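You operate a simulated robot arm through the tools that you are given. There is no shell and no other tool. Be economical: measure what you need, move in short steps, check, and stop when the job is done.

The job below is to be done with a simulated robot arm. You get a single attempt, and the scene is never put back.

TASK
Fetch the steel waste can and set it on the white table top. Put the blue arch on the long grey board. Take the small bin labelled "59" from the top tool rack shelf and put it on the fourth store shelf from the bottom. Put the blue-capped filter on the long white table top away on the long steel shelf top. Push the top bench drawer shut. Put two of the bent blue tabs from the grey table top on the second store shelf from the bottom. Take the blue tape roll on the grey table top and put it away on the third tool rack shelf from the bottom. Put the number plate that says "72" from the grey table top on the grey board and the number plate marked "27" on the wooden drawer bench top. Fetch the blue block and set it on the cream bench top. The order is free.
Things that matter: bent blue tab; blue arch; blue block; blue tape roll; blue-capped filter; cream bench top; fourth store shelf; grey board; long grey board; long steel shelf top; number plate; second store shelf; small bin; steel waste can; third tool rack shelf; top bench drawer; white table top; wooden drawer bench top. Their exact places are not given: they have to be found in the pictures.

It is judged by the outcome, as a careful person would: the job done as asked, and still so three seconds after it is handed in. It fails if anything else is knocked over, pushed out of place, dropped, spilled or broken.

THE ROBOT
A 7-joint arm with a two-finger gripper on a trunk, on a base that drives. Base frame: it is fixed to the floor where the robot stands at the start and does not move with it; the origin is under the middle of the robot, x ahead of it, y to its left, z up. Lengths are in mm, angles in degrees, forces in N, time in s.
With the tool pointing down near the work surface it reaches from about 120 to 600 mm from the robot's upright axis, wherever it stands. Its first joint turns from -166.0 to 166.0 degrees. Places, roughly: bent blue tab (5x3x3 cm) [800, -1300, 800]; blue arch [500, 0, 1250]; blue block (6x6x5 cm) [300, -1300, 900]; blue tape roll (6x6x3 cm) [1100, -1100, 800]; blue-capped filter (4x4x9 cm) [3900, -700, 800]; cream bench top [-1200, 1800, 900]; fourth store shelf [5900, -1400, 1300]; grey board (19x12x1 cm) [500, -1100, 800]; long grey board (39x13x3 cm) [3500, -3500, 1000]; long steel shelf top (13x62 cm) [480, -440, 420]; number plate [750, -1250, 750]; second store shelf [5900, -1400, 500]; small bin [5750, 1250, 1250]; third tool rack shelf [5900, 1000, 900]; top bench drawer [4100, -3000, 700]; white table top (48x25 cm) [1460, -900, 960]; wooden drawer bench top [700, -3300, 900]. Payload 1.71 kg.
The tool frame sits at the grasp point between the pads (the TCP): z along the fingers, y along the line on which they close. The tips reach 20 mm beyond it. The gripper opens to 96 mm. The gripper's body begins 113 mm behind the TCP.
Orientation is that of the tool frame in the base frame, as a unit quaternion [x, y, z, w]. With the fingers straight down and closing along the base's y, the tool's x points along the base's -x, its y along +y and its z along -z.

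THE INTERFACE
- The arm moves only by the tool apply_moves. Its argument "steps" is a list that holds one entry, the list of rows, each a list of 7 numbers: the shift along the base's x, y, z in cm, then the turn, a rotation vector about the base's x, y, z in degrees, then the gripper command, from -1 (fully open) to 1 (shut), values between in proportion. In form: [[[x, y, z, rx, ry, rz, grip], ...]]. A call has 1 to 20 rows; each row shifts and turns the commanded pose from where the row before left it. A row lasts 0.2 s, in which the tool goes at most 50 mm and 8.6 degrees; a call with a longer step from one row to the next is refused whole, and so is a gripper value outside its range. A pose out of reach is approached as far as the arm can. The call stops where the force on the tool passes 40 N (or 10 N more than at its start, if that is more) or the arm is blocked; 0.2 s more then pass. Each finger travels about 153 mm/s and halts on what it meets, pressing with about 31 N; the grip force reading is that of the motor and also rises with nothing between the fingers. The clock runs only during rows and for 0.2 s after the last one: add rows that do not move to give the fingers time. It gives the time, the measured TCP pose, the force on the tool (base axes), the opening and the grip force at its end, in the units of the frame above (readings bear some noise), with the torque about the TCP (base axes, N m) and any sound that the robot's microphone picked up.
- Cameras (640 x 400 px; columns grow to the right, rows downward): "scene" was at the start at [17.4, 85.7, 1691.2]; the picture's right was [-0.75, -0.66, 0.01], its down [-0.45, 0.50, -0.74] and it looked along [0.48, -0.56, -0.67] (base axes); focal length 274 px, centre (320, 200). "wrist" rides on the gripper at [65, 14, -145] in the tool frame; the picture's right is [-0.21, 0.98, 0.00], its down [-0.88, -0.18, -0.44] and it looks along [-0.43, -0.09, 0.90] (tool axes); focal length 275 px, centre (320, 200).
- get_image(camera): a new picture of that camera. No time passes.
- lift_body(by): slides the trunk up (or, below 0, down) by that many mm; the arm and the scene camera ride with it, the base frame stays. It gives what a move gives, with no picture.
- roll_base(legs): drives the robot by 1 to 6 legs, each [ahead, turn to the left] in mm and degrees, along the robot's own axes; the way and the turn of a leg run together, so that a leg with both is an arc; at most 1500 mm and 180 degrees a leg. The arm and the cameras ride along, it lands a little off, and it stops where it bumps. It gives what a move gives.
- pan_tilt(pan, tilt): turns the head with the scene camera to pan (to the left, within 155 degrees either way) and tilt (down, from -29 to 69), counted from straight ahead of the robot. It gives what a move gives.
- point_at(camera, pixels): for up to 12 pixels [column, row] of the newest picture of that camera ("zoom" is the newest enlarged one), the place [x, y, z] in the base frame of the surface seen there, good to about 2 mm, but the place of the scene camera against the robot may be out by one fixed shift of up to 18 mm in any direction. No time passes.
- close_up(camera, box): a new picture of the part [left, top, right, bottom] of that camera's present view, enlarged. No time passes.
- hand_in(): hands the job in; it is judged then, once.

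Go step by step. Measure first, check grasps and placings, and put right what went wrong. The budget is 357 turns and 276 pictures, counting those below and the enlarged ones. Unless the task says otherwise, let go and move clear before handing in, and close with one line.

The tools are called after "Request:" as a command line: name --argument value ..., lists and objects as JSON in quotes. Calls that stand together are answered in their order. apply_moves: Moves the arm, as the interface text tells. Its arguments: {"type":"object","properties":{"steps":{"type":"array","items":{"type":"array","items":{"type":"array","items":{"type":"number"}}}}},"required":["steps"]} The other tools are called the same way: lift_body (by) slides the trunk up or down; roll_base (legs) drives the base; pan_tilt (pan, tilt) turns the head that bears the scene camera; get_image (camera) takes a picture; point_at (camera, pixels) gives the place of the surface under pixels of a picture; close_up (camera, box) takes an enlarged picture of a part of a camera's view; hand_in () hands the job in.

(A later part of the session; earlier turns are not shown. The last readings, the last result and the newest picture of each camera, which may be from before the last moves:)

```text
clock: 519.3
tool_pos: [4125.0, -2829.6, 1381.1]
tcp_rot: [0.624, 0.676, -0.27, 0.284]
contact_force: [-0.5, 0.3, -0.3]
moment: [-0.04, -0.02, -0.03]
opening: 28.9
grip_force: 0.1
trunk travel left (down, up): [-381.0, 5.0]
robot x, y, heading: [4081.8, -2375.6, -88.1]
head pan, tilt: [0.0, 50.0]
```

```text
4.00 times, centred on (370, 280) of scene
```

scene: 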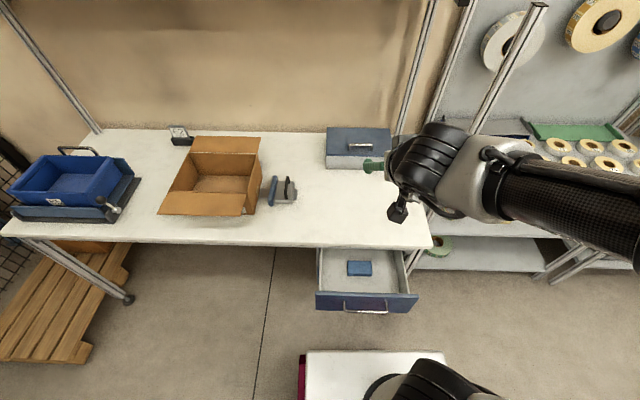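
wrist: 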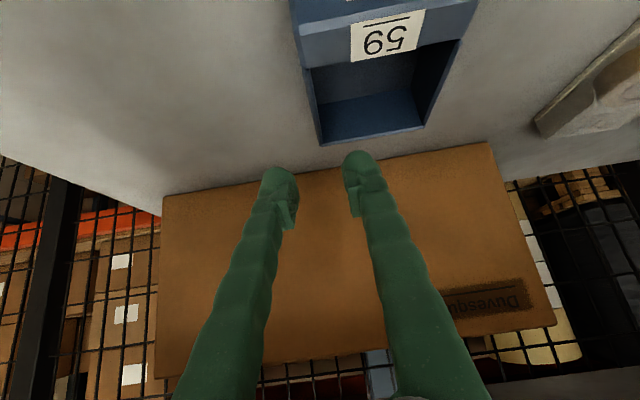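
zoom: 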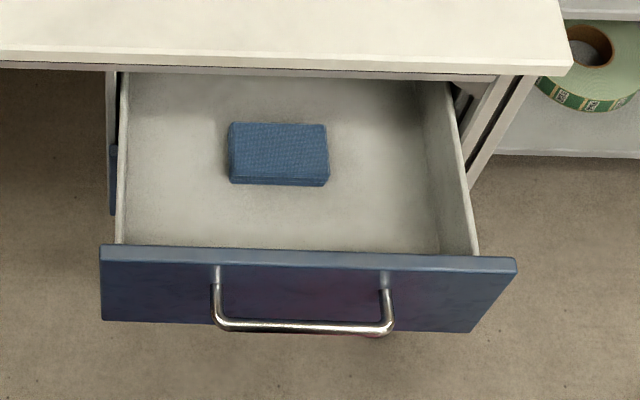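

Drawer face y≈-2790, z 650–775, handle below mid. Back off, lower, close the fingers and set the tip at z≈755 to push.

Request:
roll_base --legs '[[-180, -2]]'

Request:
lift_body --by -310

Request:
apply_moves --steps '[[[-1, 0, -4, 0, 0, 0, 1], [-1, 0, -4, 0, 0, 0, 1], [-1, 0, -4, 0, 0, 0, 1], [-1, 0, -4, 0, 0, 0, 1], [-1, 0, -4, 0, 0, 0, 1], [-1, 0, -4, 0, 0, 0, 1], [0, 0, -4, 0, 0, 0, 1], [0, 0, -2, 0, 0, 0, 1], [0, 0, 0, 0, 0, 0, 1]]]'

Request:
get_image --camera "wrist"

Request:
get_image --camera "scene"

```text
clock: 520.9
tool_pos: [4111.1, -2674.0, 1369.0]
tcp_rot: [0.637, 0.67, -0.266, 0.273]
contact_force: [0.4, 1.9, 0.6]
moment: [-0.19, 0.0, 0.01]
opening: 28.7
grip_force: 0.1
trunk travel left (down, up): [-381.0, 5.0]
robot x, y, heading: [4079.3, -2194.9, -89.9]
head pan, tilt: [0.0, 50.0]
```

```text
clock: 524.0
tool_pos: [4111.5, -2660.2, 1063.7]
tcp_rot: [0.635, 0.669, -0.269, 0.275]
contact_force: [0.0, 1.3, 0.8]
moment: [-0.07, 0.0, 0.01]
opening: 29.1
grip_force: 0.1
trunk travel left (down, up): [-71.0, 315.0]
robot x, y, heading: [4082.2, -2194.0, -89.9]
head pan, tilt: [0.0, 50.0]
```

```text
clock: 526.0
tool_pos: [4047.1, -2687.6, 783.2]
tcp_rot: [0.634, 0.668, -0.271, 0.278]
contact_force: [0.2, -1.1, 0.3]
moment: [0.02, -0.02, 0.03]
opening: 0.0
grip_force: 29.8
out of reach, approached as far as the arm can: row 2, 4, 5, 6, 7
trunk travel left (down, up): [-71.0, 315.0]
robot x, y, heading: [4076.2, -2191.8, -90.1]
head pan, tilt: [0.0, 50.0]
```

```text
141 pictures are left
```

wrist: 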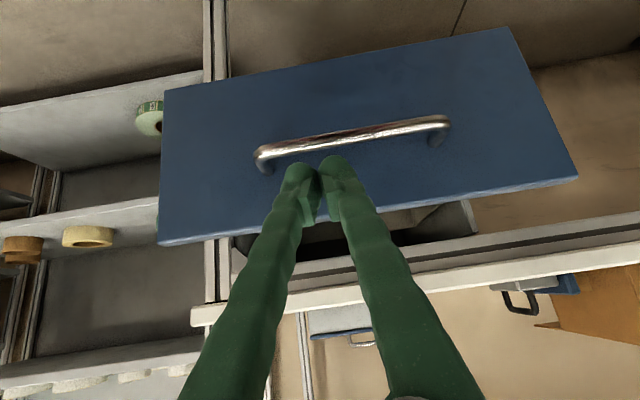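

```text
140 pictures are left
```

scene: 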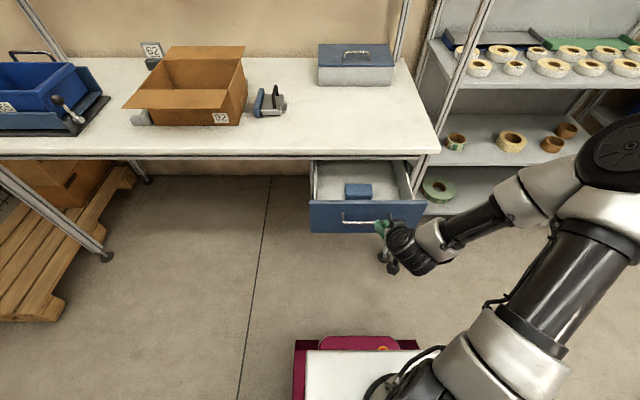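

Request:
point_at --camera "wrist" --pixels '[[350, 130], [350, 190], [360, 60], [240, 205], [480, 170], [350, 210], [300, 310], [500, 280], [255, 160]]'

```text
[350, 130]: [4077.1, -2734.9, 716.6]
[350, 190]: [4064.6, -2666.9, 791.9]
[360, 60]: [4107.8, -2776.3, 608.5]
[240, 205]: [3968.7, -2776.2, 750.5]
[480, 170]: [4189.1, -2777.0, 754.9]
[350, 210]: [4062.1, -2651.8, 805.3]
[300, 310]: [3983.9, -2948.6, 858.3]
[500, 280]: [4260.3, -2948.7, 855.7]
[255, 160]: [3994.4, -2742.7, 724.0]
```

Request:
apply_moves --steps '[[[1.5, 0, -2, 0, 0, 0, 1], [0, 0, 0, 0, 0, 0, 1]]]'

Request:
roll_base --legs '[[150, 0]]'

Request:
get_image --camera "wrist"

```text
clock: 526.6
tool_pos: [4064.6, -2687.6, 762.2]
tcp_rot: [0.635, 0.668, -0.271, 0.278]
contact_force: [0.7, -0.2, -0.4]
moment: [0.0, 0.04, -0.01]
opening: 0.2
grip_force: 28.9
trunk travel left (down, up): [-71.0, 315.0]
robot x, y, heading: [4078.7, -2192.7, -90.1]
head pan, tilt: [0.0, 50.0]
```

```text
clock: 528.0
tool_pos: [4062.9, -2839.0, 761.2]
tcp_rot: [0.636, 0.667, -0.271, 0.276]
contact_force: [0.1, 1.0, -0.1]
moment: [0.01, -0.04, -0.02]
opening: 0.0
grip_force: 29.8
trunk travel left (down, up): [-71.0, 315.0]
robot x, y, heading: [4081.5, -2340.5, -90.2]
head pan, tilt: [0.0, 50.0]
```

```text
139 pictures are left
```

wrist: 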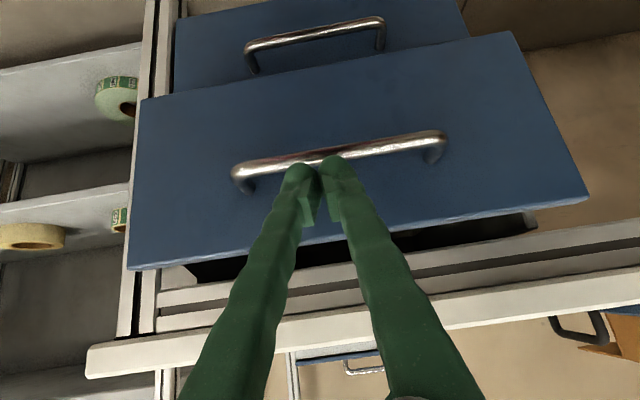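

Request:
point_at --camera "wrist" --pixels '[[200, 180], [480, 150], [250, 20], [400, 30], [250, 310], [420, 5]]'

Request:
roll_base --legs '[[60, 0]]'

Request:
get_image --camera "wrist"

```text
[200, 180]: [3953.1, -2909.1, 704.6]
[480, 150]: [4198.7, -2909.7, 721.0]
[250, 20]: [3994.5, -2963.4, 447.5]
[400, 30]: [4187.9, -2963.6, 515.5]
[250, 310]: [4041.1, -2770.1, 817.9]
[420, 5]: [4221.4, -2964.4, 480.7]
```

```text
clock: 529.0
tool_pos: [4059.2, -2896.6, 766.4]
tcp_rot: [0.635, 0.665, -0.275, 0.28]
contact_force: [-0.3, 0.8, 0.4]
moment: [-0.02, 0.01, -0.03]
opening: 0.0
grip_force: 29.8
trunk travel left (down, up): [-71.0, 315.0]
robot x, y, heading: [4077.8, -2399.7, -90.3]
head pan, tilt: [0.0, 50.0]
```

```text
138 pictures are left
```

wrist: 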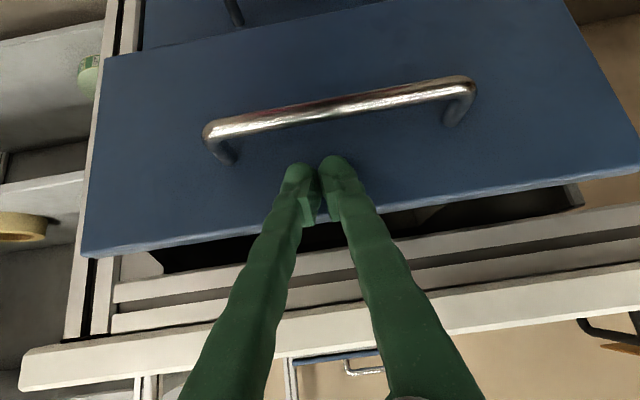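

Request:
point_at --camera "wrist" --pixels '[[200, 180], [480, 150], [190, 20], [350, 120], [400, 240]]'

```text
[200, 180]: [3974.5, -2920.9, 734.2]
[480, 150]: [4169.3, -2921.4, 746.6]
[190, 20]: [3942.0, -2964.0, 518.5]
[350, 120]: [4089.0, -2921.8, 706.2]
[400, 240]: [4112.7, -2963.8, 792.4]
```

Panel at y -2921; closed position is -2964. Push further.

Request:
roll_base --legs '[[62, 0]]'

Request:
get_image --camera "wrist"

Request:
point_at --camera "wrist" --pixels '[[200, 180], [480, 150], [190, 10], [350, 120]]'

```text
clock: 530.2
tool_pos: [4057.5, -2944.4, 773.9]
tcp_rot: [0.638, 0.659, -0.28, 0.284]
contact_force: [7.1, 27.6, -8.2]
moment: [0.29, -0.08, -0.02]
opening: 0.0
grip_force: 29.6
trunk travel left (down, up): [-71.0, 315.0]
robot x, y, heading: [4082.5, -2457.7, -90.0]
head pan, tilt: [0.0, 50.0]
stopped in leg 1: the force on the tool passed its limit at 381 N (the readings are from after the stop); the commanded pose is now the measured one
```

```text
137 pictures are left
```

wrist: 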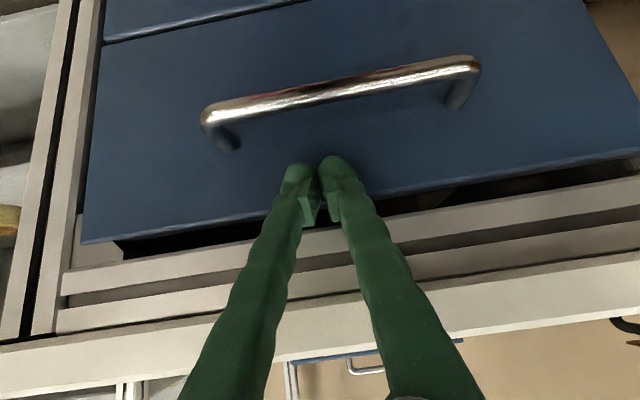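

```text
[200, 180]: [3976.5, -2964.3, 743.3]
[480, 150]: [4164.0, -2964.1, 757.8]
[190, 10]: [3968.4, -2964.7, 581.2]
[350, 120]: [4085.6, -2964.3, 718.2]
```

The drawer is shut flush. Back off, then go look at the long white table from the east.

Request:
roll_base --legs '[[-150, 0], [0, 90], [800, 0], [0, 90], [1400, 0]]'

Request:
pan_tilt --pan 75 --tilt 35

Request:
get_image --camera "scene"

```text
clock: 530.9
tool_pos: [4053.6, -2943.9, 778.8]
tcp_rot: [0.64, 0.652, -0.288, 0.286]
contact_force: [8.3, 29.7, -9.0]
moment: [0.32, -0.12, -0.05]
opening: 0.0
grip_force: 28.9
trunk travel left (down, up): [-71.0, 315.0]
robot x, y, heading: [4082.3, -2455.6, -90.1]
head pan, tilt: [0.0, 50.0]
stopped in leg 1: the force on the tool passed its limit at 46 N (the readings are from after the stop); the commanded pose is now the measured one
```

```text
clock: 532.3
tool_pos: [4053.2, -2945.5, 780.0]
tcp_rot: [0.639, 0.653, -0.289, 0.287]
contact_force: [-0.1, 28.4, -9.3]
moment: [0.3, -0.03, -0.11]
opening: 6.3
grip_force: 28.8
trunk travel left (down, up): [-71.0, 315.0]
robot x, y, heading: [4079.2, -2457.0, -90.0]
head pan, tilt: [75.0, 35.0]
```

```text
136 pictures are left
```

scene: 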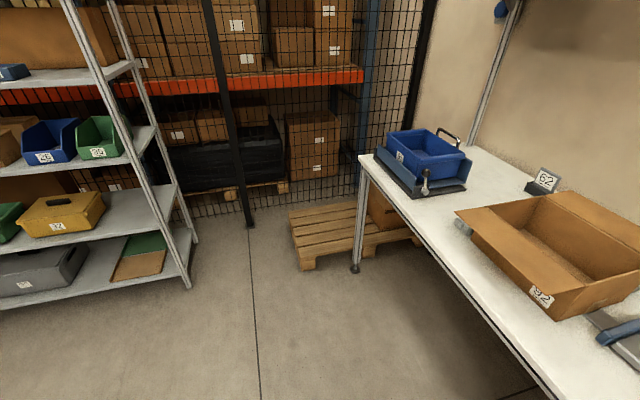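

Still pressing; relieve with the arm, then drive.

Request:
apply_moves --steps '[[[0, 1, 0, 0, 0, 0, 1], [0, 3, 0, 0, 0, 0, 1], [0, 3, 0, 0, 0, 0, 1], [0, 0, 0, 0, 0, 0, 1]]]'

Request:
get_image --camera "wrist"

Request:
roll_base --legs '[[-150, 0], [0, 90], [800, 0], [0, 90], [1400, 0]]'

Request:
pan_tilt --pan 75 --tilt 35

Request:
get_image --camera "scene"

```text
clock: 533.3
tool_pos: [4053.8, -2944.4, 780.0]
tcp_rot: [0.639, 0.652, -0.289, 0.287]
contact_force: [-2.8, 27.8, -8.5]
moment: [0.27, 0.03, -0.12]
opening: 5.7
grip_force: 29.5
out of reach, approached as far as the arm can: row 1, 2, 3
trunk travel left (down, up): [-71.0, 315.0]
robot x, y, heading: [4080.8, -2458.5, -90.2]
head pan, tilt: [75.0, 35.0]
```

```text
135 pictures are left
```

wrist: 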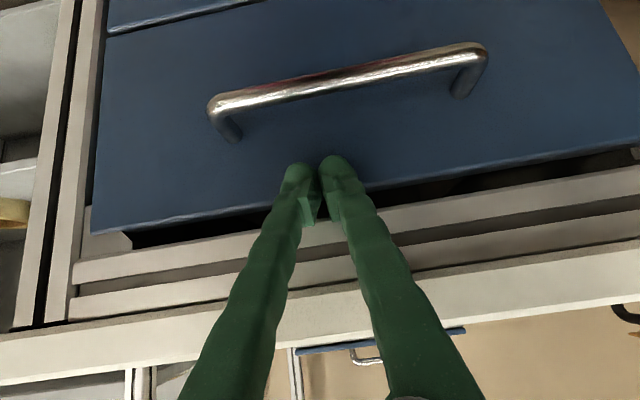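

```text
clock: 534.0
tool_pos: [4049.6, -2947.4, 786.6]
tcp_rot: [0.64, 0.644, -0.3, 0.292]
contact_force: [0.5, 18.0, 12.5]
moment: [0.01, 0.04, 0.09]
opening: 5.8
grip_force: 29.6
trunk travel left (down, up): [-71.0, 315.0]
robot x, y, heading: [4080.0, -2450.8, -89.8]
head pan, tilt: [75.0, 35.0]
stopped in leg 1: the force on the tool passed its limit at 43 N (the readings are from after the stop); the commanded pose is now the measured one
```

```text
clock: 534.6
tool_pos: [4049.6, -2948.6, 787.4]
tcp_rot: [0.639, 0.645, -0.301, 0.293]
contact_force: [2.2, 18.5, 8.0]
moment: [0.06, 0.03, 0.07]
opening: 5.8
grip_force: 29.6
trunk travel left (down, up): [-71.0, 315.0]
robot x, y, heading: [4080.6, -2453.3, -90.3]
head pan, tilt: [75.0, 35.0]
```

```text
134 pictures are left
```

scene: 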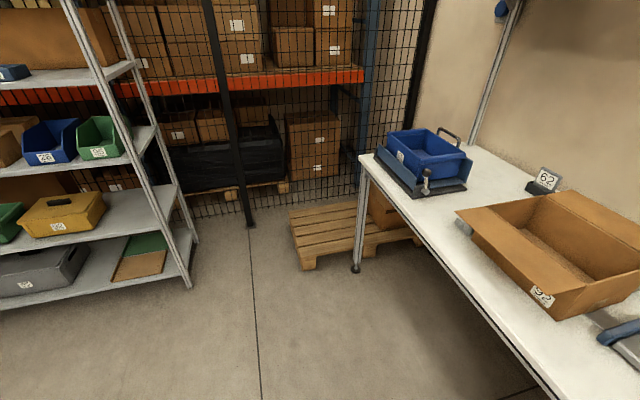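

Request:
close_up --camera "wrist" --box '[220, 120, 420, 245]'

Request:
pan_tilt --pan 0 --tilt 55

Request:
close_up --camera "scene" --box '[240, 100, 560, 300]'

```text
3.20 times, centred on (320, 182) of wrist
```

zoom: 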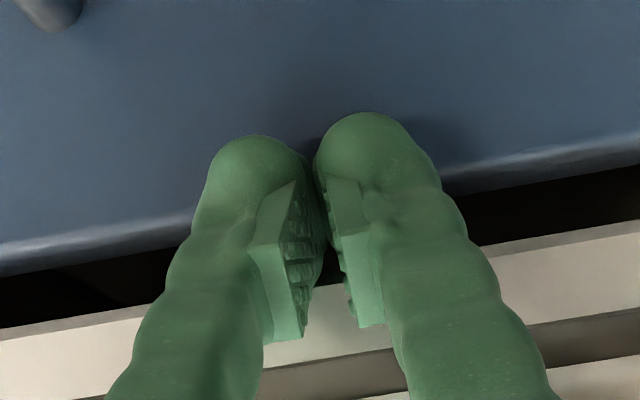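

```text
clock: 536.1
tool_pos: [4049.1, -2948.3, 785.7]
tcp_rot: [0.639, 0.645, -0.301, 0.293]
contact_force: [3.5, 19.9, 6.8]
moment: [0.12, -0.06, 0.07]
opening: 6.1
grip_force: 29.8
trunk travel left (down, up): [-71.0, 315.0]
robot x, y, heading: [4081.0, -2455.0, -90.1]
head pan, tilt: [0.0, 55.0]
```

```text
2.00 times, centred on (400, 200) of scene
```

zoom: 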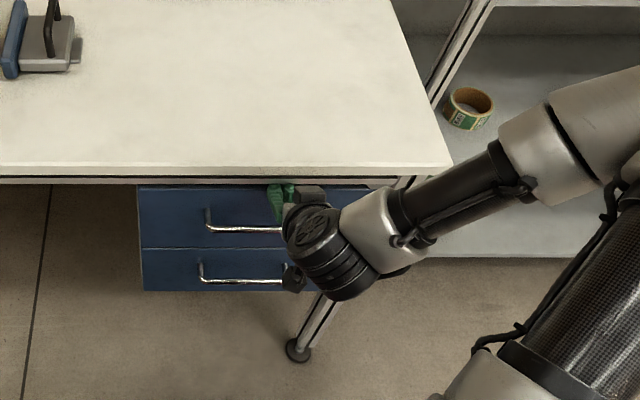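

Request:
roll_base --legs '[[-40, 0]]'

Request:
roll_base --legs '[[-100, 0]]'

Request:
get_image --camera "wrist"

```text
clock: 536.8
tool_pos: [4047.5, -2949.5, 787.2]
tcp_rot: [0.645, 0.646, -0.289, 0.288]
contact_force: [7.3, 39.7, 2.4]
moment: [0.36, -0.31, -0.12]
opening: 5.8
grip_force: 29.1
trunk travel left (down, up): [-71.0, 315.0]
robot x, y, heading: [4075.3, -2450.4, -89.9]
head pan, tilt: [0.0, 55.0]
stopped in leg 1: the force on the tool passed its limit at 45 N (the readings are from after the stop); the commanded pose is now the measured one
```

```text
clock: 537.5
tool_pos: [4046.6, -2947.4, 788.7]
tcp_rot: [0.654, 0.639, -0.281, 0.292]
contact_force: [43.7, 54.2, -103.4]
moment: [1.33, 0.46, 1.32]
opening: 0.3
grip_force: 29.2
trunk travel left (down, up): [-71.0, 315.0]
robot x, y, heading: [4079.1, -2450.4, -89.6]
head pan, tilt: [0.0, 55.0]
stopped in leg 1: the force on the tool passed its limit at 109 N (the readings are from after the stop); the commanded pose is now the measured one
```

```text
131 pictures are left
```

wrist: 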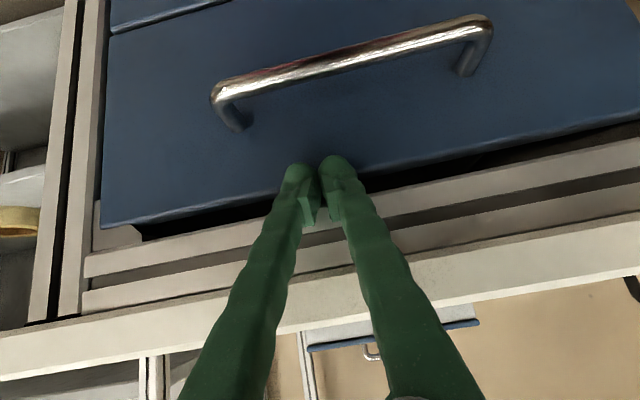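

The tip seems jammed upward at the rail; lower the trunk slightly to relieve, then retreat.

Request:
lift_body --by -12

Request:
roll_base --legs '[[-60, 0]]'

```text
clock: 538.1
tool_pos: [4045.3, -2948.2, 787.1]
tcp_rot: [0.647, 0.64, -0.291, 0.295]
contact_force: [2.6, 1.8, 1.9]
moment: [0.09, 0.21, -0.21]
opening: 0.1
grip_force: 29.4
trunk travel left (down, up): [-59.0, 327.0]
robot x, y, heading: [4077.1, -2446.8, -89.5]
head pan, tilt: [0.0, 55.0]
```

```text
clock: 538.8
tool_pos: [4044.4, -2945.7, 788.9]
tcp_rot: [0.656, 0.64, -0.272, 0.292]
contact_force: [45.5, 39.4, -128.8]
moment: [2.07, 1.07, 0.35]
opening: 0.0
grip_force: 29.9
trunk travel left (down, up): [-59.0, 327.0]
robot x, y, heading: [4077.8, -2446.0, -89.8]
head pan, tilt: [0.0, 55.0]
stopped in leg 1: the force on the tool passed its limit at 82 N (the readings are from after the stop); the commanded pose is now the measured one
```

Request:
pan_tilt --pan -25 --tilt 45

Request:
get_image --camera "scene"

Request:
close_up --camera "wrist" --box '[160, 80, 480, 280]'

```text
clock: 539.6
tool_pos: [4043.3, -2946.0, 789.7]
tcp_rot: [0.657, 0.641, -0.27, 0.291]
contact_force: [41.4, 34.5, -135.4]
moment: [2.2, 0.68, 0.95]
opening: 0.1
grip_force: 30.1
trunk travel left (down, up): [-59.0, 327.0]
robot x, y, heading: [4081.8, -2443.2, -89.6]
head pan, tilt: [-25.0, 45.0]
```

```text
130 pictures are left
```

scene: 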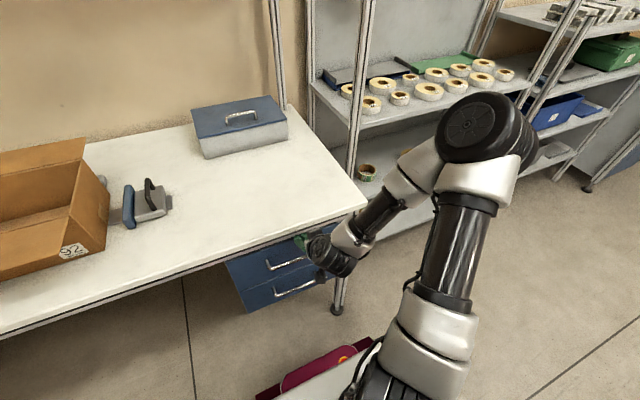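

```text
2.00 times, centred on (320, 180) of wrist
```

zoom: 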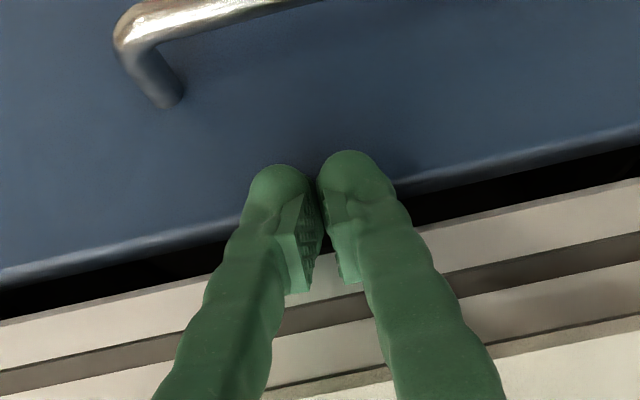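

Request:
point_at --camera "scene" --pixels '[[490, 140], [440, 120], [400, 180], [375, 215], [340, 250], [355, 120], [362, 205], [345, 285], [520, 95], [450, 110]]'

```text
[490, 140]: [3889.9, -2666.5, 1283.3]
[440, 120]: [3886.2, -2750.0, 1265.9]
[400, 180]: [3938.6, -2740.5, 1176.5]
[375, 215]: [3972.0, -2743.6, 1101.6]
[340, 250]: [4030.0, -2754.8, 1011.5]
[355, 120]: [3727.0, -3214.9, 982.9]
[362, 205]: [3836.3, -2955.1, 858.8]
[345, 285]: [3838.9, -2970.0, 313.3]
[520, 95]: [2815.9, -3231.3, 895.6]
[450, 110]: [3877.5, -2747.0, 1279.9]
```

The finger's upper edge is in the gap between panel top and rail. Ease down and outward with the arm.

Request:
apply_moves --steps '[[[0, 0.3, -0.6, 0, 0, 0, 1], [0, 0.5, -0.6, 0, 0, 0, 1], [0, 1, -0.6, 0, 0, 0, 1], [0, 2, 0, 0, 0, 0, 1], [0, 2, 0, 0, 0, 0, 1]]]'

```text
clock: 540.8
tool_pos: [4042.7, -2946.5, 788.6]
tcp_rot: [0.657, 0.641, -0.27, 0.291]
contact_force: [42.1, 35.6, -134.5]
moment: [2.26, 0.7, 0.97]
opening: 0.2
grip_force: 29.5
out of reach, approached as far as the arm can: row 1, 2, 3, 4, 5
trunk travel left (down, up): [-59.0, 327.0]
robot x, y, heading: [4078.2, -2445.4, -89.7]
head pan, tilt: [-25.0, 45.0]
```

Request:
lift_body --by -15

Request:
lift_body --by -15

Request:
get_image --camera "wrist"

```text
clock: 541.5
tool_pos: [4037.9, -2947.3, 786.8]
tcp_rot: [0.651, 0.634, -0.293, 0.297]
contact_force: [13.5, 41.1, -28.4]
moment: [0.64, 0.01, 0.27]
opening: 5.9
grip_force: 28.6
trunk travel left (down, up): [-44.0, 342.0]
robot x, y, heading: [4079.9, -2447.3, -89.8]
head pan, tilt: [-25.0, 45.0]
```

```text
clock: 542.2
tool_pos: [4034.4, -2943.8, 781.0]
tcp_rot: [0.65, 0.631, -0.295, 0.304]
contact_force: [-0.1, 1.1, -1.6]
moment: [-0.24, -0.01, -0.02]
opening: 0.0
grip_force: 29.9
trunk travel left (down, up): [-28.0, 357.0]
robot x, y, heading: [4076.3, -2444.2, -89.7]
head pan, tilt: [-25.0, 45.0]
stopped: the force on the tool passed its limit at 95 N (the readings are from after the stop); the commanded pose is now the measured one
```

```text
128 pictures are left
```

wrist: 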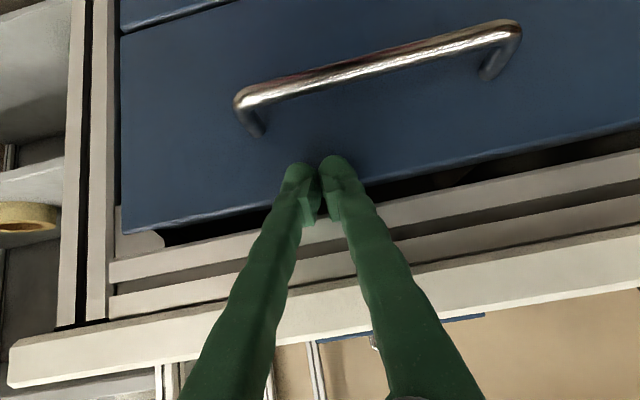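

Request:
roll_base --legs '[[-60, 0]]'

Request:
get_image --camera "wrist"

```text
clock: 543.2
tool_pos: [4042.9, -2885.1, 760.7]
tcp_rot: [0.653, 0.645, -0.271, 0.29]
contact_force: [-0.1, 0.5, 1.2]
moment: [0.0, -0.01, 0.05]
opening: 0.0
grip_force: 29.8
trunk travel left (down, up): [-28.0, 357.0]
robot x, y, heading: [4079.7, -2384.1, -89.9]
head pan, tilt: [-25.0, 45.0]
```

```text
127 pictures are left
```

wrist: 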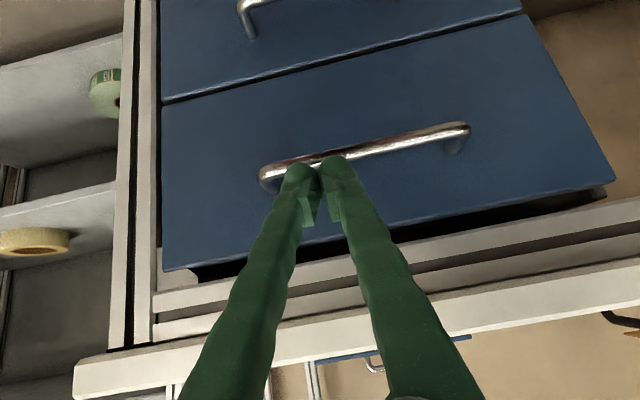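

Free. Check the drawer is still flush.

Request:
point_at --camera "wrist" --pixels '[[220, 180], [520, 150], [300, 50]]'

Request:
roll_base --legs '[[-150, 0], [0, 90], [820, 0], [0, 90], [1400, 0]]'

Request:
pan_tilt --pan 75 --tilt 35

Request:
get_image --camera "scene"

```text
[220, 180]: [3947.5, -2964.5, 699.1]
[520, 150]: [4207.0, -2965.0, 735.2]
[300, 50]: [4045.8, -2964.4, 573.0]
```

```text
clock: 565.0
tool_pos: [4915.2, -318.4, 774.7]
tcp_rot: [-0.639, 0.646, 0.302, 0.287]
contact_force: [-0.2, -0.5, -0.1]
moment: [0.02, -0.01, 0.04]
opening: 0.0
grip_force: 29.2
trunk travel left (down, up): [-28.0, 357.0]
robot x, y, heading: [4880.1, -822.3, 91.4]
head pan, tilt: [-25.0, 45.0]
```

```text
clock: 566.8
tool_pos: [4923.7, -308.4, 790.7]
tcp_rot: [-0.624, 0.645, 0.315, 0.309]
contact_force: [-0.5, -0.5, 0.6]
moment: [0.02, 0.02, 0.0]
opening: 0.3
grip_force: 30.0
trunk travel left (down, up): [-28.0, 357.0]
robot x, y, heading: [4881.7, -822.6, 91.0]
head pan, tilt: [75.0, 35.0]
```

```text
126 pictures are left
```

scene: 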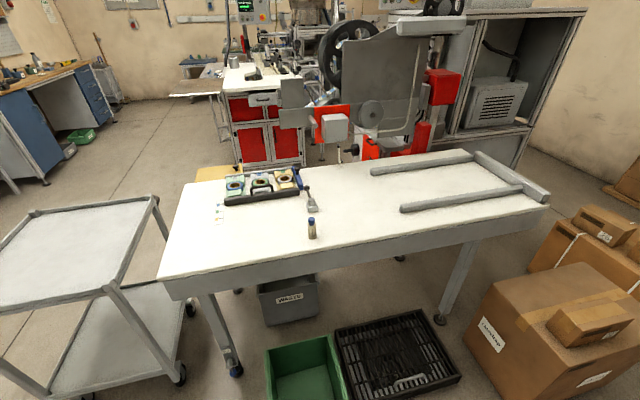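

Request:
point_at --camera "scene" --pixels '[[312, 222], [312, 238], [315, 265], [300, 345], [340, 330], [400, 320], [270, 350], [300, 375], [455, 372], [480, 280], [232, 370], [440, 320]]'

Request:
close_up --camera "scene" --box '[270, 160, 370, 260]'

```text
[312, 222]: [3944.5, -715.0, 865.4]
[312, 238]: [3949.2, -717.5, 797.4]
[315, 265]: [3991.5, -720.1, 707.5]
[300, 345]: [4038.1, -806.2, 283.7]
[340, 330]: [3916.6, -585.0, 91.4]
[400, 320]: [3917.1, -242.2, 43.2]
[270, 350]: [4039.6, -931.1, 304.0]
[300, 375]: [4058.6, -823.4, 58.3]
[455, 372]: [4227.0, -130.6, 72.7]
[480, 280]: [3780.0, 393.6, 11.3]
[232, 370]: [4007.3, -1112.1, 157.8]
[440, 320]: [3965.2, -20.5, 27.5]
```

```text
4.00 times, centred on (320, 210) of scene
```

zoom: 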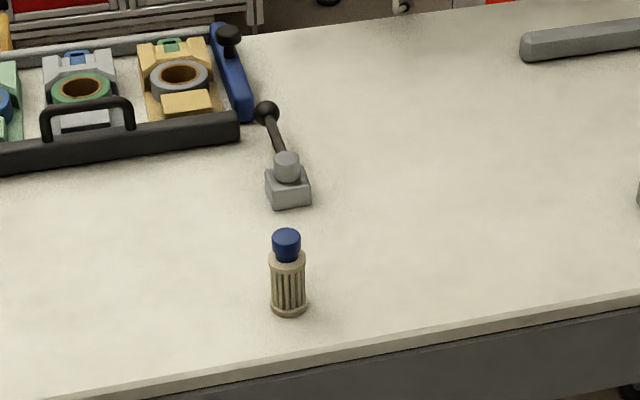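

Filter at ≈(3945,-717), with bins on the floor in front (x 4030–4330). Face west at y≈-760 and stay at x≥4620.

Request:
lift_body --by 150

Request:
roll_base --legs '[[60, 0], [0, 89], [240, 0]]'

Request:
pan_tilt --pan 0 --tilt 50

Request:
get_image --camera "scene"

Request:
get_image --camera "wrist"

```text
clock: 568.6
tool_pos: [4926.6, -306.3, 943.0]
tcp_rot: [-0.623, 0.645, 0.315, 0.311]
contact_force: [0.7, 0.1, 0.8]
moment: [0.01, 0.01, 0.0]
opening: 0.1
grip_force: 28.9
trunk travel left (down, up): [-178.0, 207.0]
robot x, y, heading: [4883.3, -824.0, 91.4]
head pan, tilt: [75.0, 35.0]
```

```text
clock: 575.5
tool_pos: [4130.5, -680.2, 962.5]
tcp_rot: [0.891, -0.042, -0.452, -0.01]
contact_force: [-0.2, -0.8, 0.5]
moment: [0.0, -0.02, -0.01]
opening: 0.0
grip_force: 29.5
trunk travel left (down, up): [-178.0, 207.0]
robot x, y, heading: [4644.8, -760.0, 179.1]
head pan, tilt: [75.0, 35.0]
stopped in leg 3: the robot was blocked; the commanded pose is now the measured one
```

```text
clock: 577.0
tool_pos: [4128.2, -677.3, 966.3]
tcp_rot: [0.888, -0.044, -0.459, -0.013]
contact_force: [-0.2, 0.2, 0.3]
moment: [0.01, 0.02, 0.01]
opening: 0.0
grip_force: 29.0
trunk travel left (down, up): [-178.0, 207.0]
robot x, y, heading: [4643.1, -758.6, 179.4]
head pan, tilt: [0.0, 50.0]
```

```text
124 pictures are left
```

scene: 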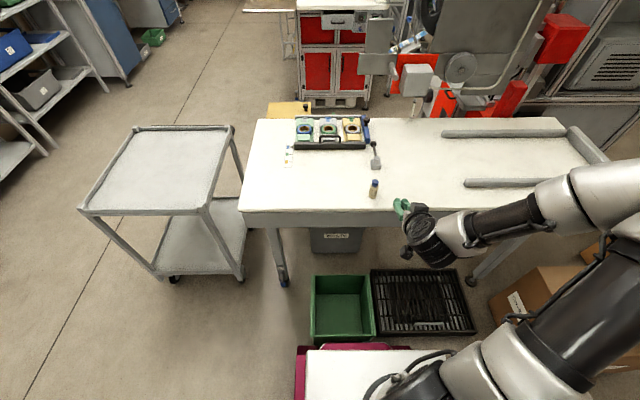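

```text
123 pictures are left
```

wrist: 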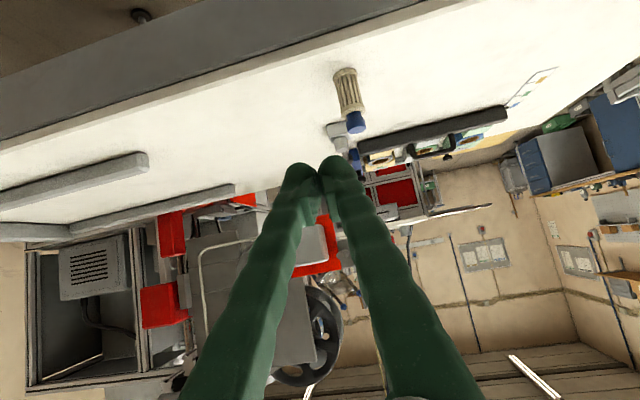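

Request:
point_at --camera "wrist" --pixels '[[347, 90], [355, 122], [345, 72], [330, 80], [200, 110], [350, 100], [340, 135]]'

Request:
point_at --camera "scene" --pixels '[[345, 340], [315, 340], [370, 340], [340, 280], [420, 332], [373, 190]]'

```text
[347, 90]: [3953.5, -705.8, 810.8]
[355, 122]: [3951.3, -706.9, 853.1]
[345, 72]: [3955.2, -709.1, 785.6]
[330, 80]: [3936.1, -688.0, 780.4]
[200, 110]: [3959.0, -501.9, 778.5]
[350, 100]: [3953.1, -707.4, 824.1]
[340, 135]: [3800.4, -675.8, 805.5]
```

```text
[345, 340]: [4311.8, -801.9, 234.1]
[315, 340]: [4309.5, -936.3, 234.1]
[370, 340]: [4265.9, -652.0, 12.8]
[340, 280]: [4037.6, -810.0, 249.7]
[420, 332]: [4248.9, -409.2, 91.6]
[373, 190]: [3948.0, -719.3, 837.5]
```

Filter centre ≈(3934,-707), base z 779. Open, set pitch ~45°, and approach above the table edge.

Request:
apply_moves --steps '[[[0, -1, 0, 0, -5, 0, -0.3], [-2, -1, -2, 0, -5, 0, -0.3], [-3, -1, -2, 0, 0, 0, -0.3], [-3, 0, -2, 0, 0, 0, -0.3], [0, 0, 0, 0, 0, 0, -0.3]]]'

Request:
get_image --camera "wrist"

```text
clock: 578.2
tool_pos: [4069.7, -717.4, 893.1]
tcp_rot: [0.932, -0.034, -0.361, -0.007]
contact_force: [-0.5, 0.6, -0.7]
moment: [-0.02, -0.01, 0.03]
opening: 62.6
grip_force: 0.0
trunk travel left (down, up): [-178.0, 207.0]
robot x, y, heading: [4646.7, -758.6, 179.2]
head pan, tilt: [0.0, 50.0]
```

```text
122 pictures are left
```

wrist: 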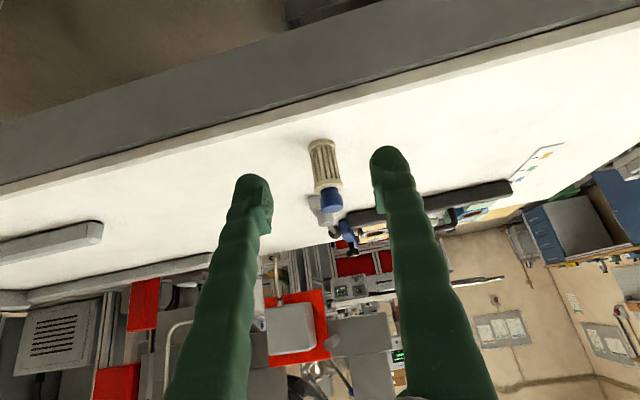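

Request:
apply_moves --steps '[[[-4, 1, 0, 0, 0, 0, -0.3], [-4, 0, 0, 0, 0, 0, -0.3], [-4, 0, 0, 0, 0, 0, -0.3], [-1, 0, 0, 0, 0, 0, -0.3], [0, 0, 0, 0, 0, 0, -0.3]]]'

Request:
get_image --camera "wrist"

```text
clock: 579.4
tool_pos: [3937.9, -708.1, 895.8]
tcp_rot: [0.932, -0.033, -0.361, -0.006]
contact_force: [0.0, -0.7, -1.1]
moment: [-0.01, -0.04, -0.01]
opening: 62.4
grip_force: 0.1
trunk travel left (down, up): [-178.0, 207.0]
robot x, y, heading: [4643.7, -757.1, 179.2]
head pan, tilt: [0.0, 50.0]
```

```text
121 pictures are left
```

wrist: 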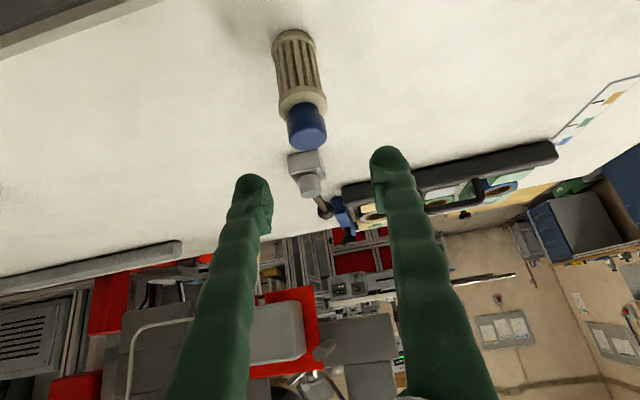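

Request:
apply_moves --steps '[[[0, 0.3, -2, 0, 0, 0, -0.3], [0, 0, -2, 0, 0, 0, -0.3], [0, 0, 0, 0, 0, 0, -0.3]]]'

Request:
get_image --camera "wrist"

Request:
point_at --camera "wrist" --pixels '[[312, 150], [300, 100], [298, 80], [320, 100], [282, 110]]'

```text
clock: 580.2
tool_pos: [3938.4, -707.0, 856.0]
tcp_rot: [0.932, -0.033, -0.362, -0.007]
contact_force: [-0.6, 0.0, -0.5]
moment: [0.02, 0.01, 0.0]
opening: 62.5
grip_force: 0.0
trunk travel left (down, up): [-178.0, 207.0]
robot x, y, heading: [4643.9, -758.8, 179.2]
head pan, tilt: [0.0, 50.0]
```

```text
120 pictures are left
```

wrist: 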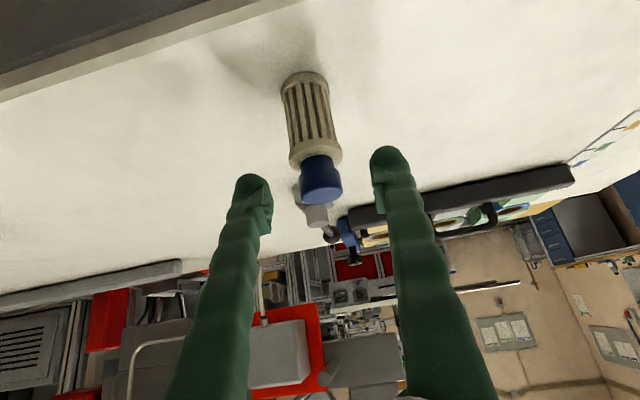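

```text
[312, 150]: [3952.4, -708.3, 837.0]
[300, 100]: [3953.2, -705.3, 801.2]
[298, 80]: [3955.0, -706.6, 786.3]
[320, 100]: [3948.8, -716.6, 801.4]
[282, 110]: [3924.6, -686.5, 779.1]
```

Request:
apply_moves --steps '[[[0, 0, -1.5, 0, 0, 0, -0.3], [0, 0, -1.3, 0, 0, 0, -0.3], [0, 0, 0, 0, 0, 0, -0.3], [0, 0, 0, 0, 0, 0, 0.3], [0, 0, 0, 0, 0, 0, 1], [0, 0, 0, 0, 0, 0, 1], [0, 0, 0, 0, 0, 0, 1]]]'

Request:
get_image --camera "wrist"

```text
clock: 581.8
tool_pos: [3936.2, -705.2, 828.3]
tcp_rot: [0.932, -0.034, -0.362, -0.007]
contact_force: [0.0, 1.0, 0.9]
moment: [0.03, 0.01, -0.02]
opening: 29.7
grip_force: 31.1
trunk travel left (down, up): [-178.0, 207.0]
robot x, y, heading: [4646.1, -757.4, 179.0]
head pan, tilt: [0.0, 50.0]
```

```text
119 pictures are left
```

wrist: 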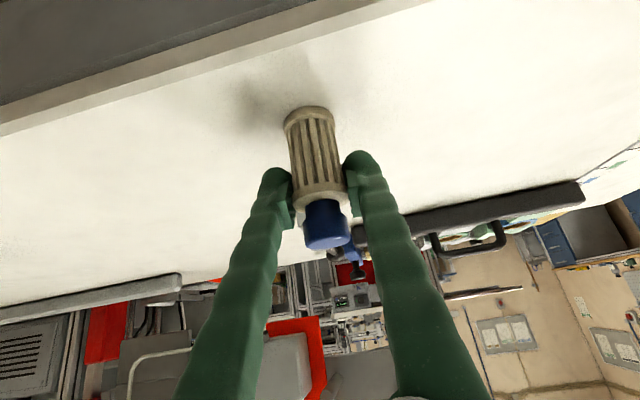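

Filter gripped. Lift, retract and start the trip back.

Request:
apply_moves --steps '[[[0, 0, 3, 0, 0, 0, 1], [0, 0, 4, 0, 0, 0, 1], [3, 0, 3, 0, 0, 0, 1], [4, 0, 0, 0, 0, 0, 1], [4, 0, 0, 0, 0, 0, 1], [4, 0, 0, 0, 0, 0, 1], [4, 0, 0, 0, 0, 0, 1], [0, 0, 0, 0, 0, 0, 1]]]'

Request:
roll_base --legs '[[-240, 0], [0, 90], [1450, 0], [0, -89], [1400, 0], [1400, 0]]'

Request:
pan_tilt --pan 0 --tilt 25

Request:
get_image --camera "scene"

```text
clock: 583.6
tool_pos: [4127.6, -705.3, 927.7]
tcp_rot: [0.932, -0.033, -0.362, -0.006]
contact_force: [-0.7, -0.4, -0.5]
moment: [-0.02, -0.01, -0.02]
opening: 29.4
grip_force: 31.5
trunk travel left (down, up): [-178.0, 207.0]
robot x, y, heading: [4639.9, -760.1, 179.3]
head pan, tilt: [0.0, 50.0]
```

```text
clock: 616.1
tool_pos: [1534.2, -2195.9, 928.1]
tcp_rot: [0.932, -0.015, -0.361, 0.0]
contact_force: [0.4, -0.1, -0.6]
moment: [-0.01, -0.01, 0.0]
opening: 29.5
grip_force: 31.0
trunk travel left (down, up): [-178.0, 207.0]
robot x, y, heading: [2051.2, -2229.6, -178.3]
head pan, tilt: [0.0, 50.0]
```

```text
clock: 617.0
tool_pos: [1549.5, -2196.4, 935.3]
tcp_rot: [0.929, -0.014, -0.37, 0.001]
contact_force: [0.3, 0.8, -0.5]
moment: [-0.01, -0.01, 0.01]
opening: 29.3
grip_force: 31.5
trunk travel left (down, up): [-178.0, 207.0]
robot x, y, heading: [2054.8, -2226.9, -178.3]
head pan, tilt: [0.0, 25.0]
```

```text
118 pictures are left
```

scene: 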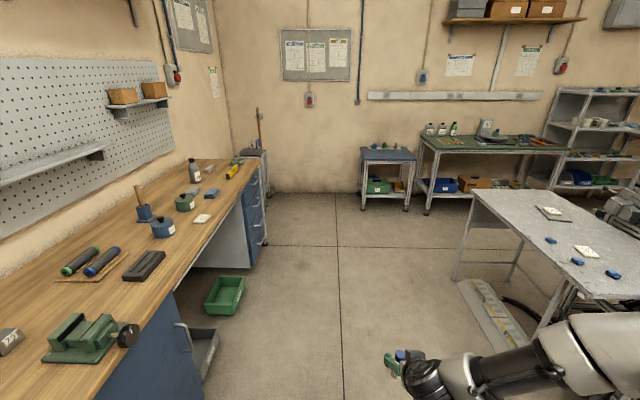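

Request:
roll_base --legs '[[1210, 0], [1210, 0], [0, -91.7], [1000, 0], [1030, 0], [0, -90]]'

Request:
pan_tilt --pan -10 --tilt 45

Request:
get_image --camera "scene"

```text
clock: 649.3
tool_pos: [98.3, -357.8, 935.3]
tcp_rot: [0.017, 0.929, -0.001, 0.369]
contact_force: [0.7, -0.3, -0.7]
moment: [-0.01, -0.03, 0.0]
opening: 29.4
grip_force: 31.3
trunk travel left (down, up): [-178.0, 207.0]
robot x, y, heading: [-407.7, -318.3, 1.4]
head pan, tilt: [0.0, 25.0]
```

```text
clock: 650.1
tool_pos: [85.4, -358.6, 943.3]
tcp_rot: [0.018, 0.926, -0.001, 0.377]
contact_force: [-0.2, 0.3, -0.5]
moment: [0.01, 0.0, 0.01]
opening: 29.2
grip_force: 30.1
trunk travel left (down, up): [-178.0, 207.0]
robot x, y, heading: [-403.9, -314.7, 1.2]
head pan, tilt: [-10.0, 45.0]
```

```text
117 pictures are left
```

scene: 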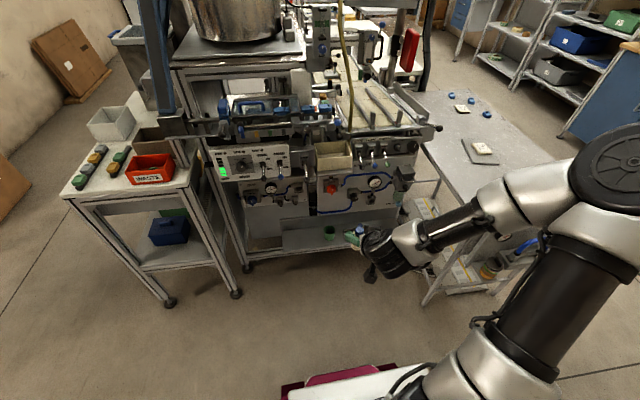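

Lower trunk and arm, align to y≈-205 (the can's old spot), and approach the shelf.

Request:
lift_body --by -178

Request:
apply_moves --steps '[[[0, 3, -3, 0, 2, 0, 1], [0, 3, -3, 0, 0, 0, 1], [0, 3, -3, 0, 0, 0, 1], [0, 3, -3, 0, 0, 0, 1], [0, 3, -3, 0, 0, 0, 1], [0, 0, -4, 0, 0, 0, 1], [0, 0, 0, 0, 0, 0, 1]]]'

Request:
roll_base --legs '[[280, -1]]'

Request:
get_image --camera "wrist"

```text
clock: 652.1
tool_pos: [83.3, -357.4, 764.9]
tcp_rot: [0.017, 0.927, 0.0, 0.375]
contact_force: [0.7, 0.2, -0.7]
moment: [-0.01, -0.01, 0.01]
opening: 29.6
grip_force: 30.9
trunk travel left (down, up): [0.0, 385.0]
robot x, y, heading: [-407.8, -317.7, 1.2]
head pan, tilt: [-10.0, 45.0]
```

```text
clock: 653.7
tool_pos: [82.5, -206.3, 573.8]
tcp_rot: [0.017, 0.933, -0.001, 0.36]
contact_force: [-0.4, 0.1, -1.4]
moment: [0.0, -0.03, 0.03]
opening: 29.5
grip_force: 30.7
trunk travel left (down, up): [0.0, 385.0]
robot x, y, heading: [-409.8, -315.1, 1.1]
head pan, tilt: [-10.0, 45.0]
```

```text
clock: 655.8
tool_pos: [369.8, -214.1, 574.7]
tcp_rot: [0.029, 0.933, -0.005, 0.36]
contact_force: [-0.6, -0.1, -0.3]
moment: [-0.03, -0.02, -0.01]
opening: 29.4
grip_force: 30.9
trunk travel left (down, up): [0.0, 385.0]
robot x, y, heading: [-119.7, -314.9, -0.2]
head pan, tilt: [-10.0, 45.0]
```

```text
116 pictures are left
```

wrist: 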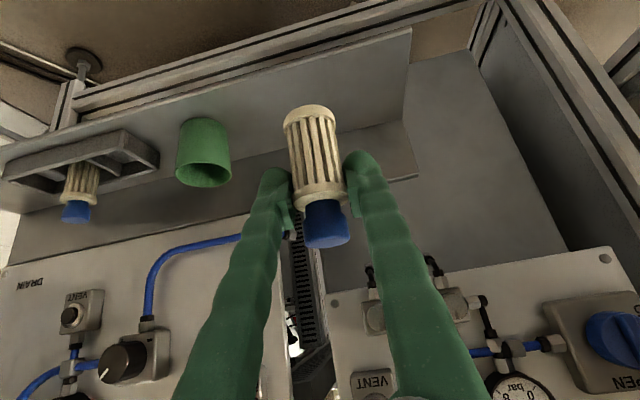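

Request:
roll_base --legs '[[98, 0]]'

Request:
apply_moves --steps '[[[0, 0.5, -3, 0, 0, 0, 1], [0, 0, -3, 0, 0, 0, 1], [0, 0, -2, 0, 0, 0, 1], [0, 0, -1, 0, 0, 0, 1], [0, 0, 0, 0, 0, 0, 1]]]'

Request:
get_image --camera "wrist"

```text
clock: 656.9
tool_pos: [462.5, -214.3, 582.7]
tcp_rot: [0.027, 0.93, -0.003, 0.367]
contact_force: [0.7, 0.6, -0.7]
moment: [0.02, -0.02, 0.02]
opening: 29.4
grip_force: 30.8
trunk travel left (down, up): [0.0, 385.0]
robot x, y, heading: [-26.6, -313.4, -0.0]
head pan, tilt: [-10.0, 45.0]
```

```text
clock: 658.1
tool_pos: [451.9, -211.1, 502.8]
tcp_rot: [0.027, 0.926, -0.003, 0.375]
contact_force: [-1.0, -0.6, -0.7]
moment: [0.0, 0.02, -0.02]
opening: 29.3
grip_force: 31.0
out of reach, approached as far as the arm can: row 4
trunk travel left (down, up): [0.0, 385.0]
robot x, y, heading: [-21.0, -315.4, -0.1]
head pan, tilt: [-10.0, 45.0]
```

```text
115 pictures are left
```

wrist: 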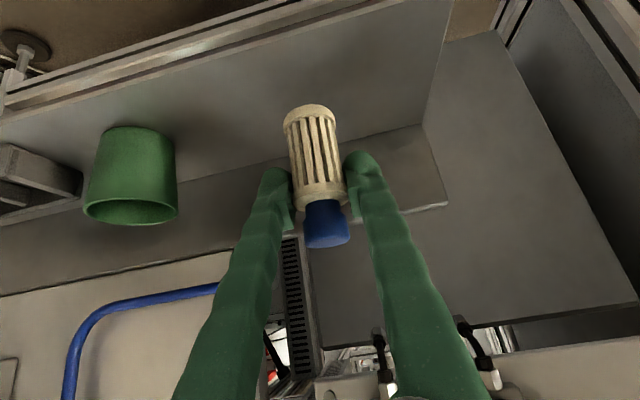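

Near the reach limit; shift to y≈-255 (more in front of the robot) and roll 50 closer while keeping x.

Request:
apply_moves --steps '[[[-2, -2, 1, 0, 1, 0, 1], [-2, -2, 0, 0, 0, 0, 1], [0, 0, 0, 0, 0, 0, 1]]]'

Request:
roll_base --legs '[[55, 0]]'

Request:
apply_moves --steps '[[[0, 0, -1.5, 0, 0, 0, 1], [0, 0, -1.5, 0, 0, 0, 1], [0, 0, -0.5, 0, 0, 0, 1], [0, 0, 0, 0, 0, 0, 1]]]'

Request:
get_image --camera "wrist"

```text
clock: 658.9
tool_pos: [413.0, -251.9, 515.8]
tcp_rot: [0.028, 0.93, -0.005, 0.365]
contact_force: [0.0, -0.1, -0.5]
moment: [-0.02, 0.02, 0.01]
opening: 29.8
grip_force: 31.2
out of reach, approached as far as the arm can: row 2
trunk travel left (down, up): [0.0, 385.0]
robot x, y, heading: [-16.5, -313.7, 0.0]
head pan, tilt: [-10.0, 45.0]
```

```text
clock: 659.9
tool_pos: [434.4, -246.8, 502.1]
tcp_rot: [0.024, 0.939, 0.0, 0.343]
contact_force: [0.1, -0.1, 0.5]
moment: [-0.01, 0.01, 0.01]
opening: 29.4
grip_force: 30.8
trunk travel left (down, up): [0.0, 385.0]
robot x, y, heading: [13.9, -315.7, -0.3]
head pan, tilt: [-10.0, 45.0]
stopped in leg 1: the robot was blocked; the commanded pose is now the measured one
```

```text
clock: 660.9
tool_pos: [434.3, -246.7, 502.4]
tcp_rot: [0.025, 0.939, -0.001, 0.344]
contact_force: [-0.1, 0.2, -0.5]
moment: [0.04, 0.01, 0.01]
opening: 29.4
grip_force: 30.8
out of reach, approached as far as the arm can: row 1, 2, 3
trunk travel left (down, up): [0.0, 385.0]
robot x, y, heading: [15.4, -314.3, -0.1]
head pan, tilt: [-10.0, 45.0]
```

```text
114 pictures are left
```

wrist: 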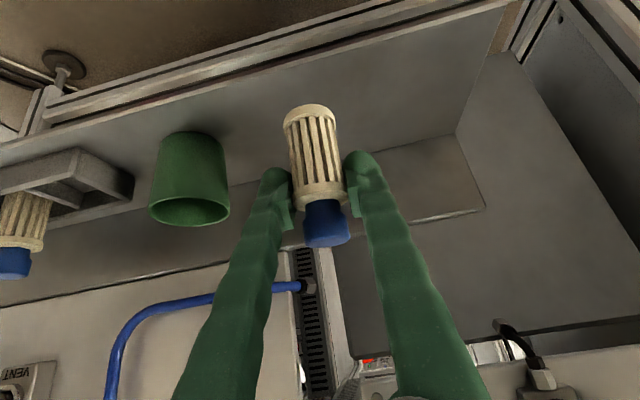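

Closer is worse; try farther: back 130 and extend the arm.

Request:
roll_base --legs '[[-150, 0]]'

Request:
apply_moves --steps '[[[4, 1, 0.5, 0, -2, 0, 1], [4, 1, 0.5, 0, 0, 0, 1], [4, 0, 0, 0, 0, 0, 1], [4, 0, 0, 0, 0, 0, 1], [2, 0, 0, 0, 0, 0, 1], [0, 0, -1, 0, 0, 0, 1], [0, 0, -1, 0, 0, 0, 1], [0, 0, 0, 0, 0, 0, 1]]]'

Request:
get_image --camera "wrist"

```text
clock: 662.3
tool_pos: [299.8, -250.3, 497.3]
tcp_rot: [0.026, 0.94, -0.002, 0.339]
contact_force: [-1.0, 0.5, 0.4]
moment: [0.02, 0.03, 0.01]
opening: 29.6
grip_force: 30.4
trunk travel left (down, up): [0.0, 385.0]
robot x, y, heading: [-133.0, -312.8, -0.0]
head pan, tilt: [-10.0, 45.0]
```

```text
clock: 664.1
tool_pos: [473.6, -230.0, 494.6]
tcp_rot: [0.026, 0.932, 0.0, 0.362]
contact_force: [0.1, 0.4, -0.5]
moment: [-0.03, 0.0, 0.0]
opening: 29.3
grip_force: 30.5
trunk travel left (down, up): [0.0, 385.0]
robot x, y, heading: [-130.1, -313.8, -0.2]
head pan, tilt: [-10.0, 45.0]
```

```text
113 pictures are left
```

wrist: 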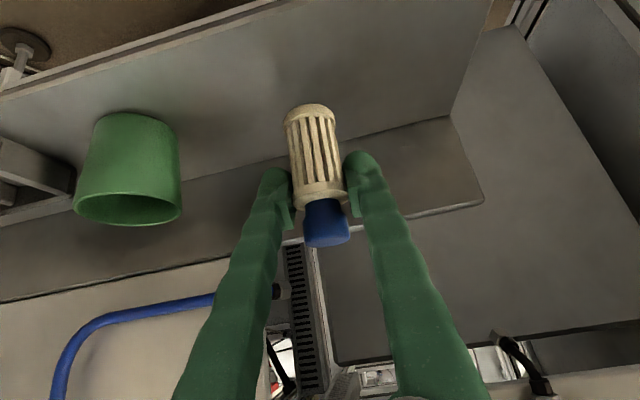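

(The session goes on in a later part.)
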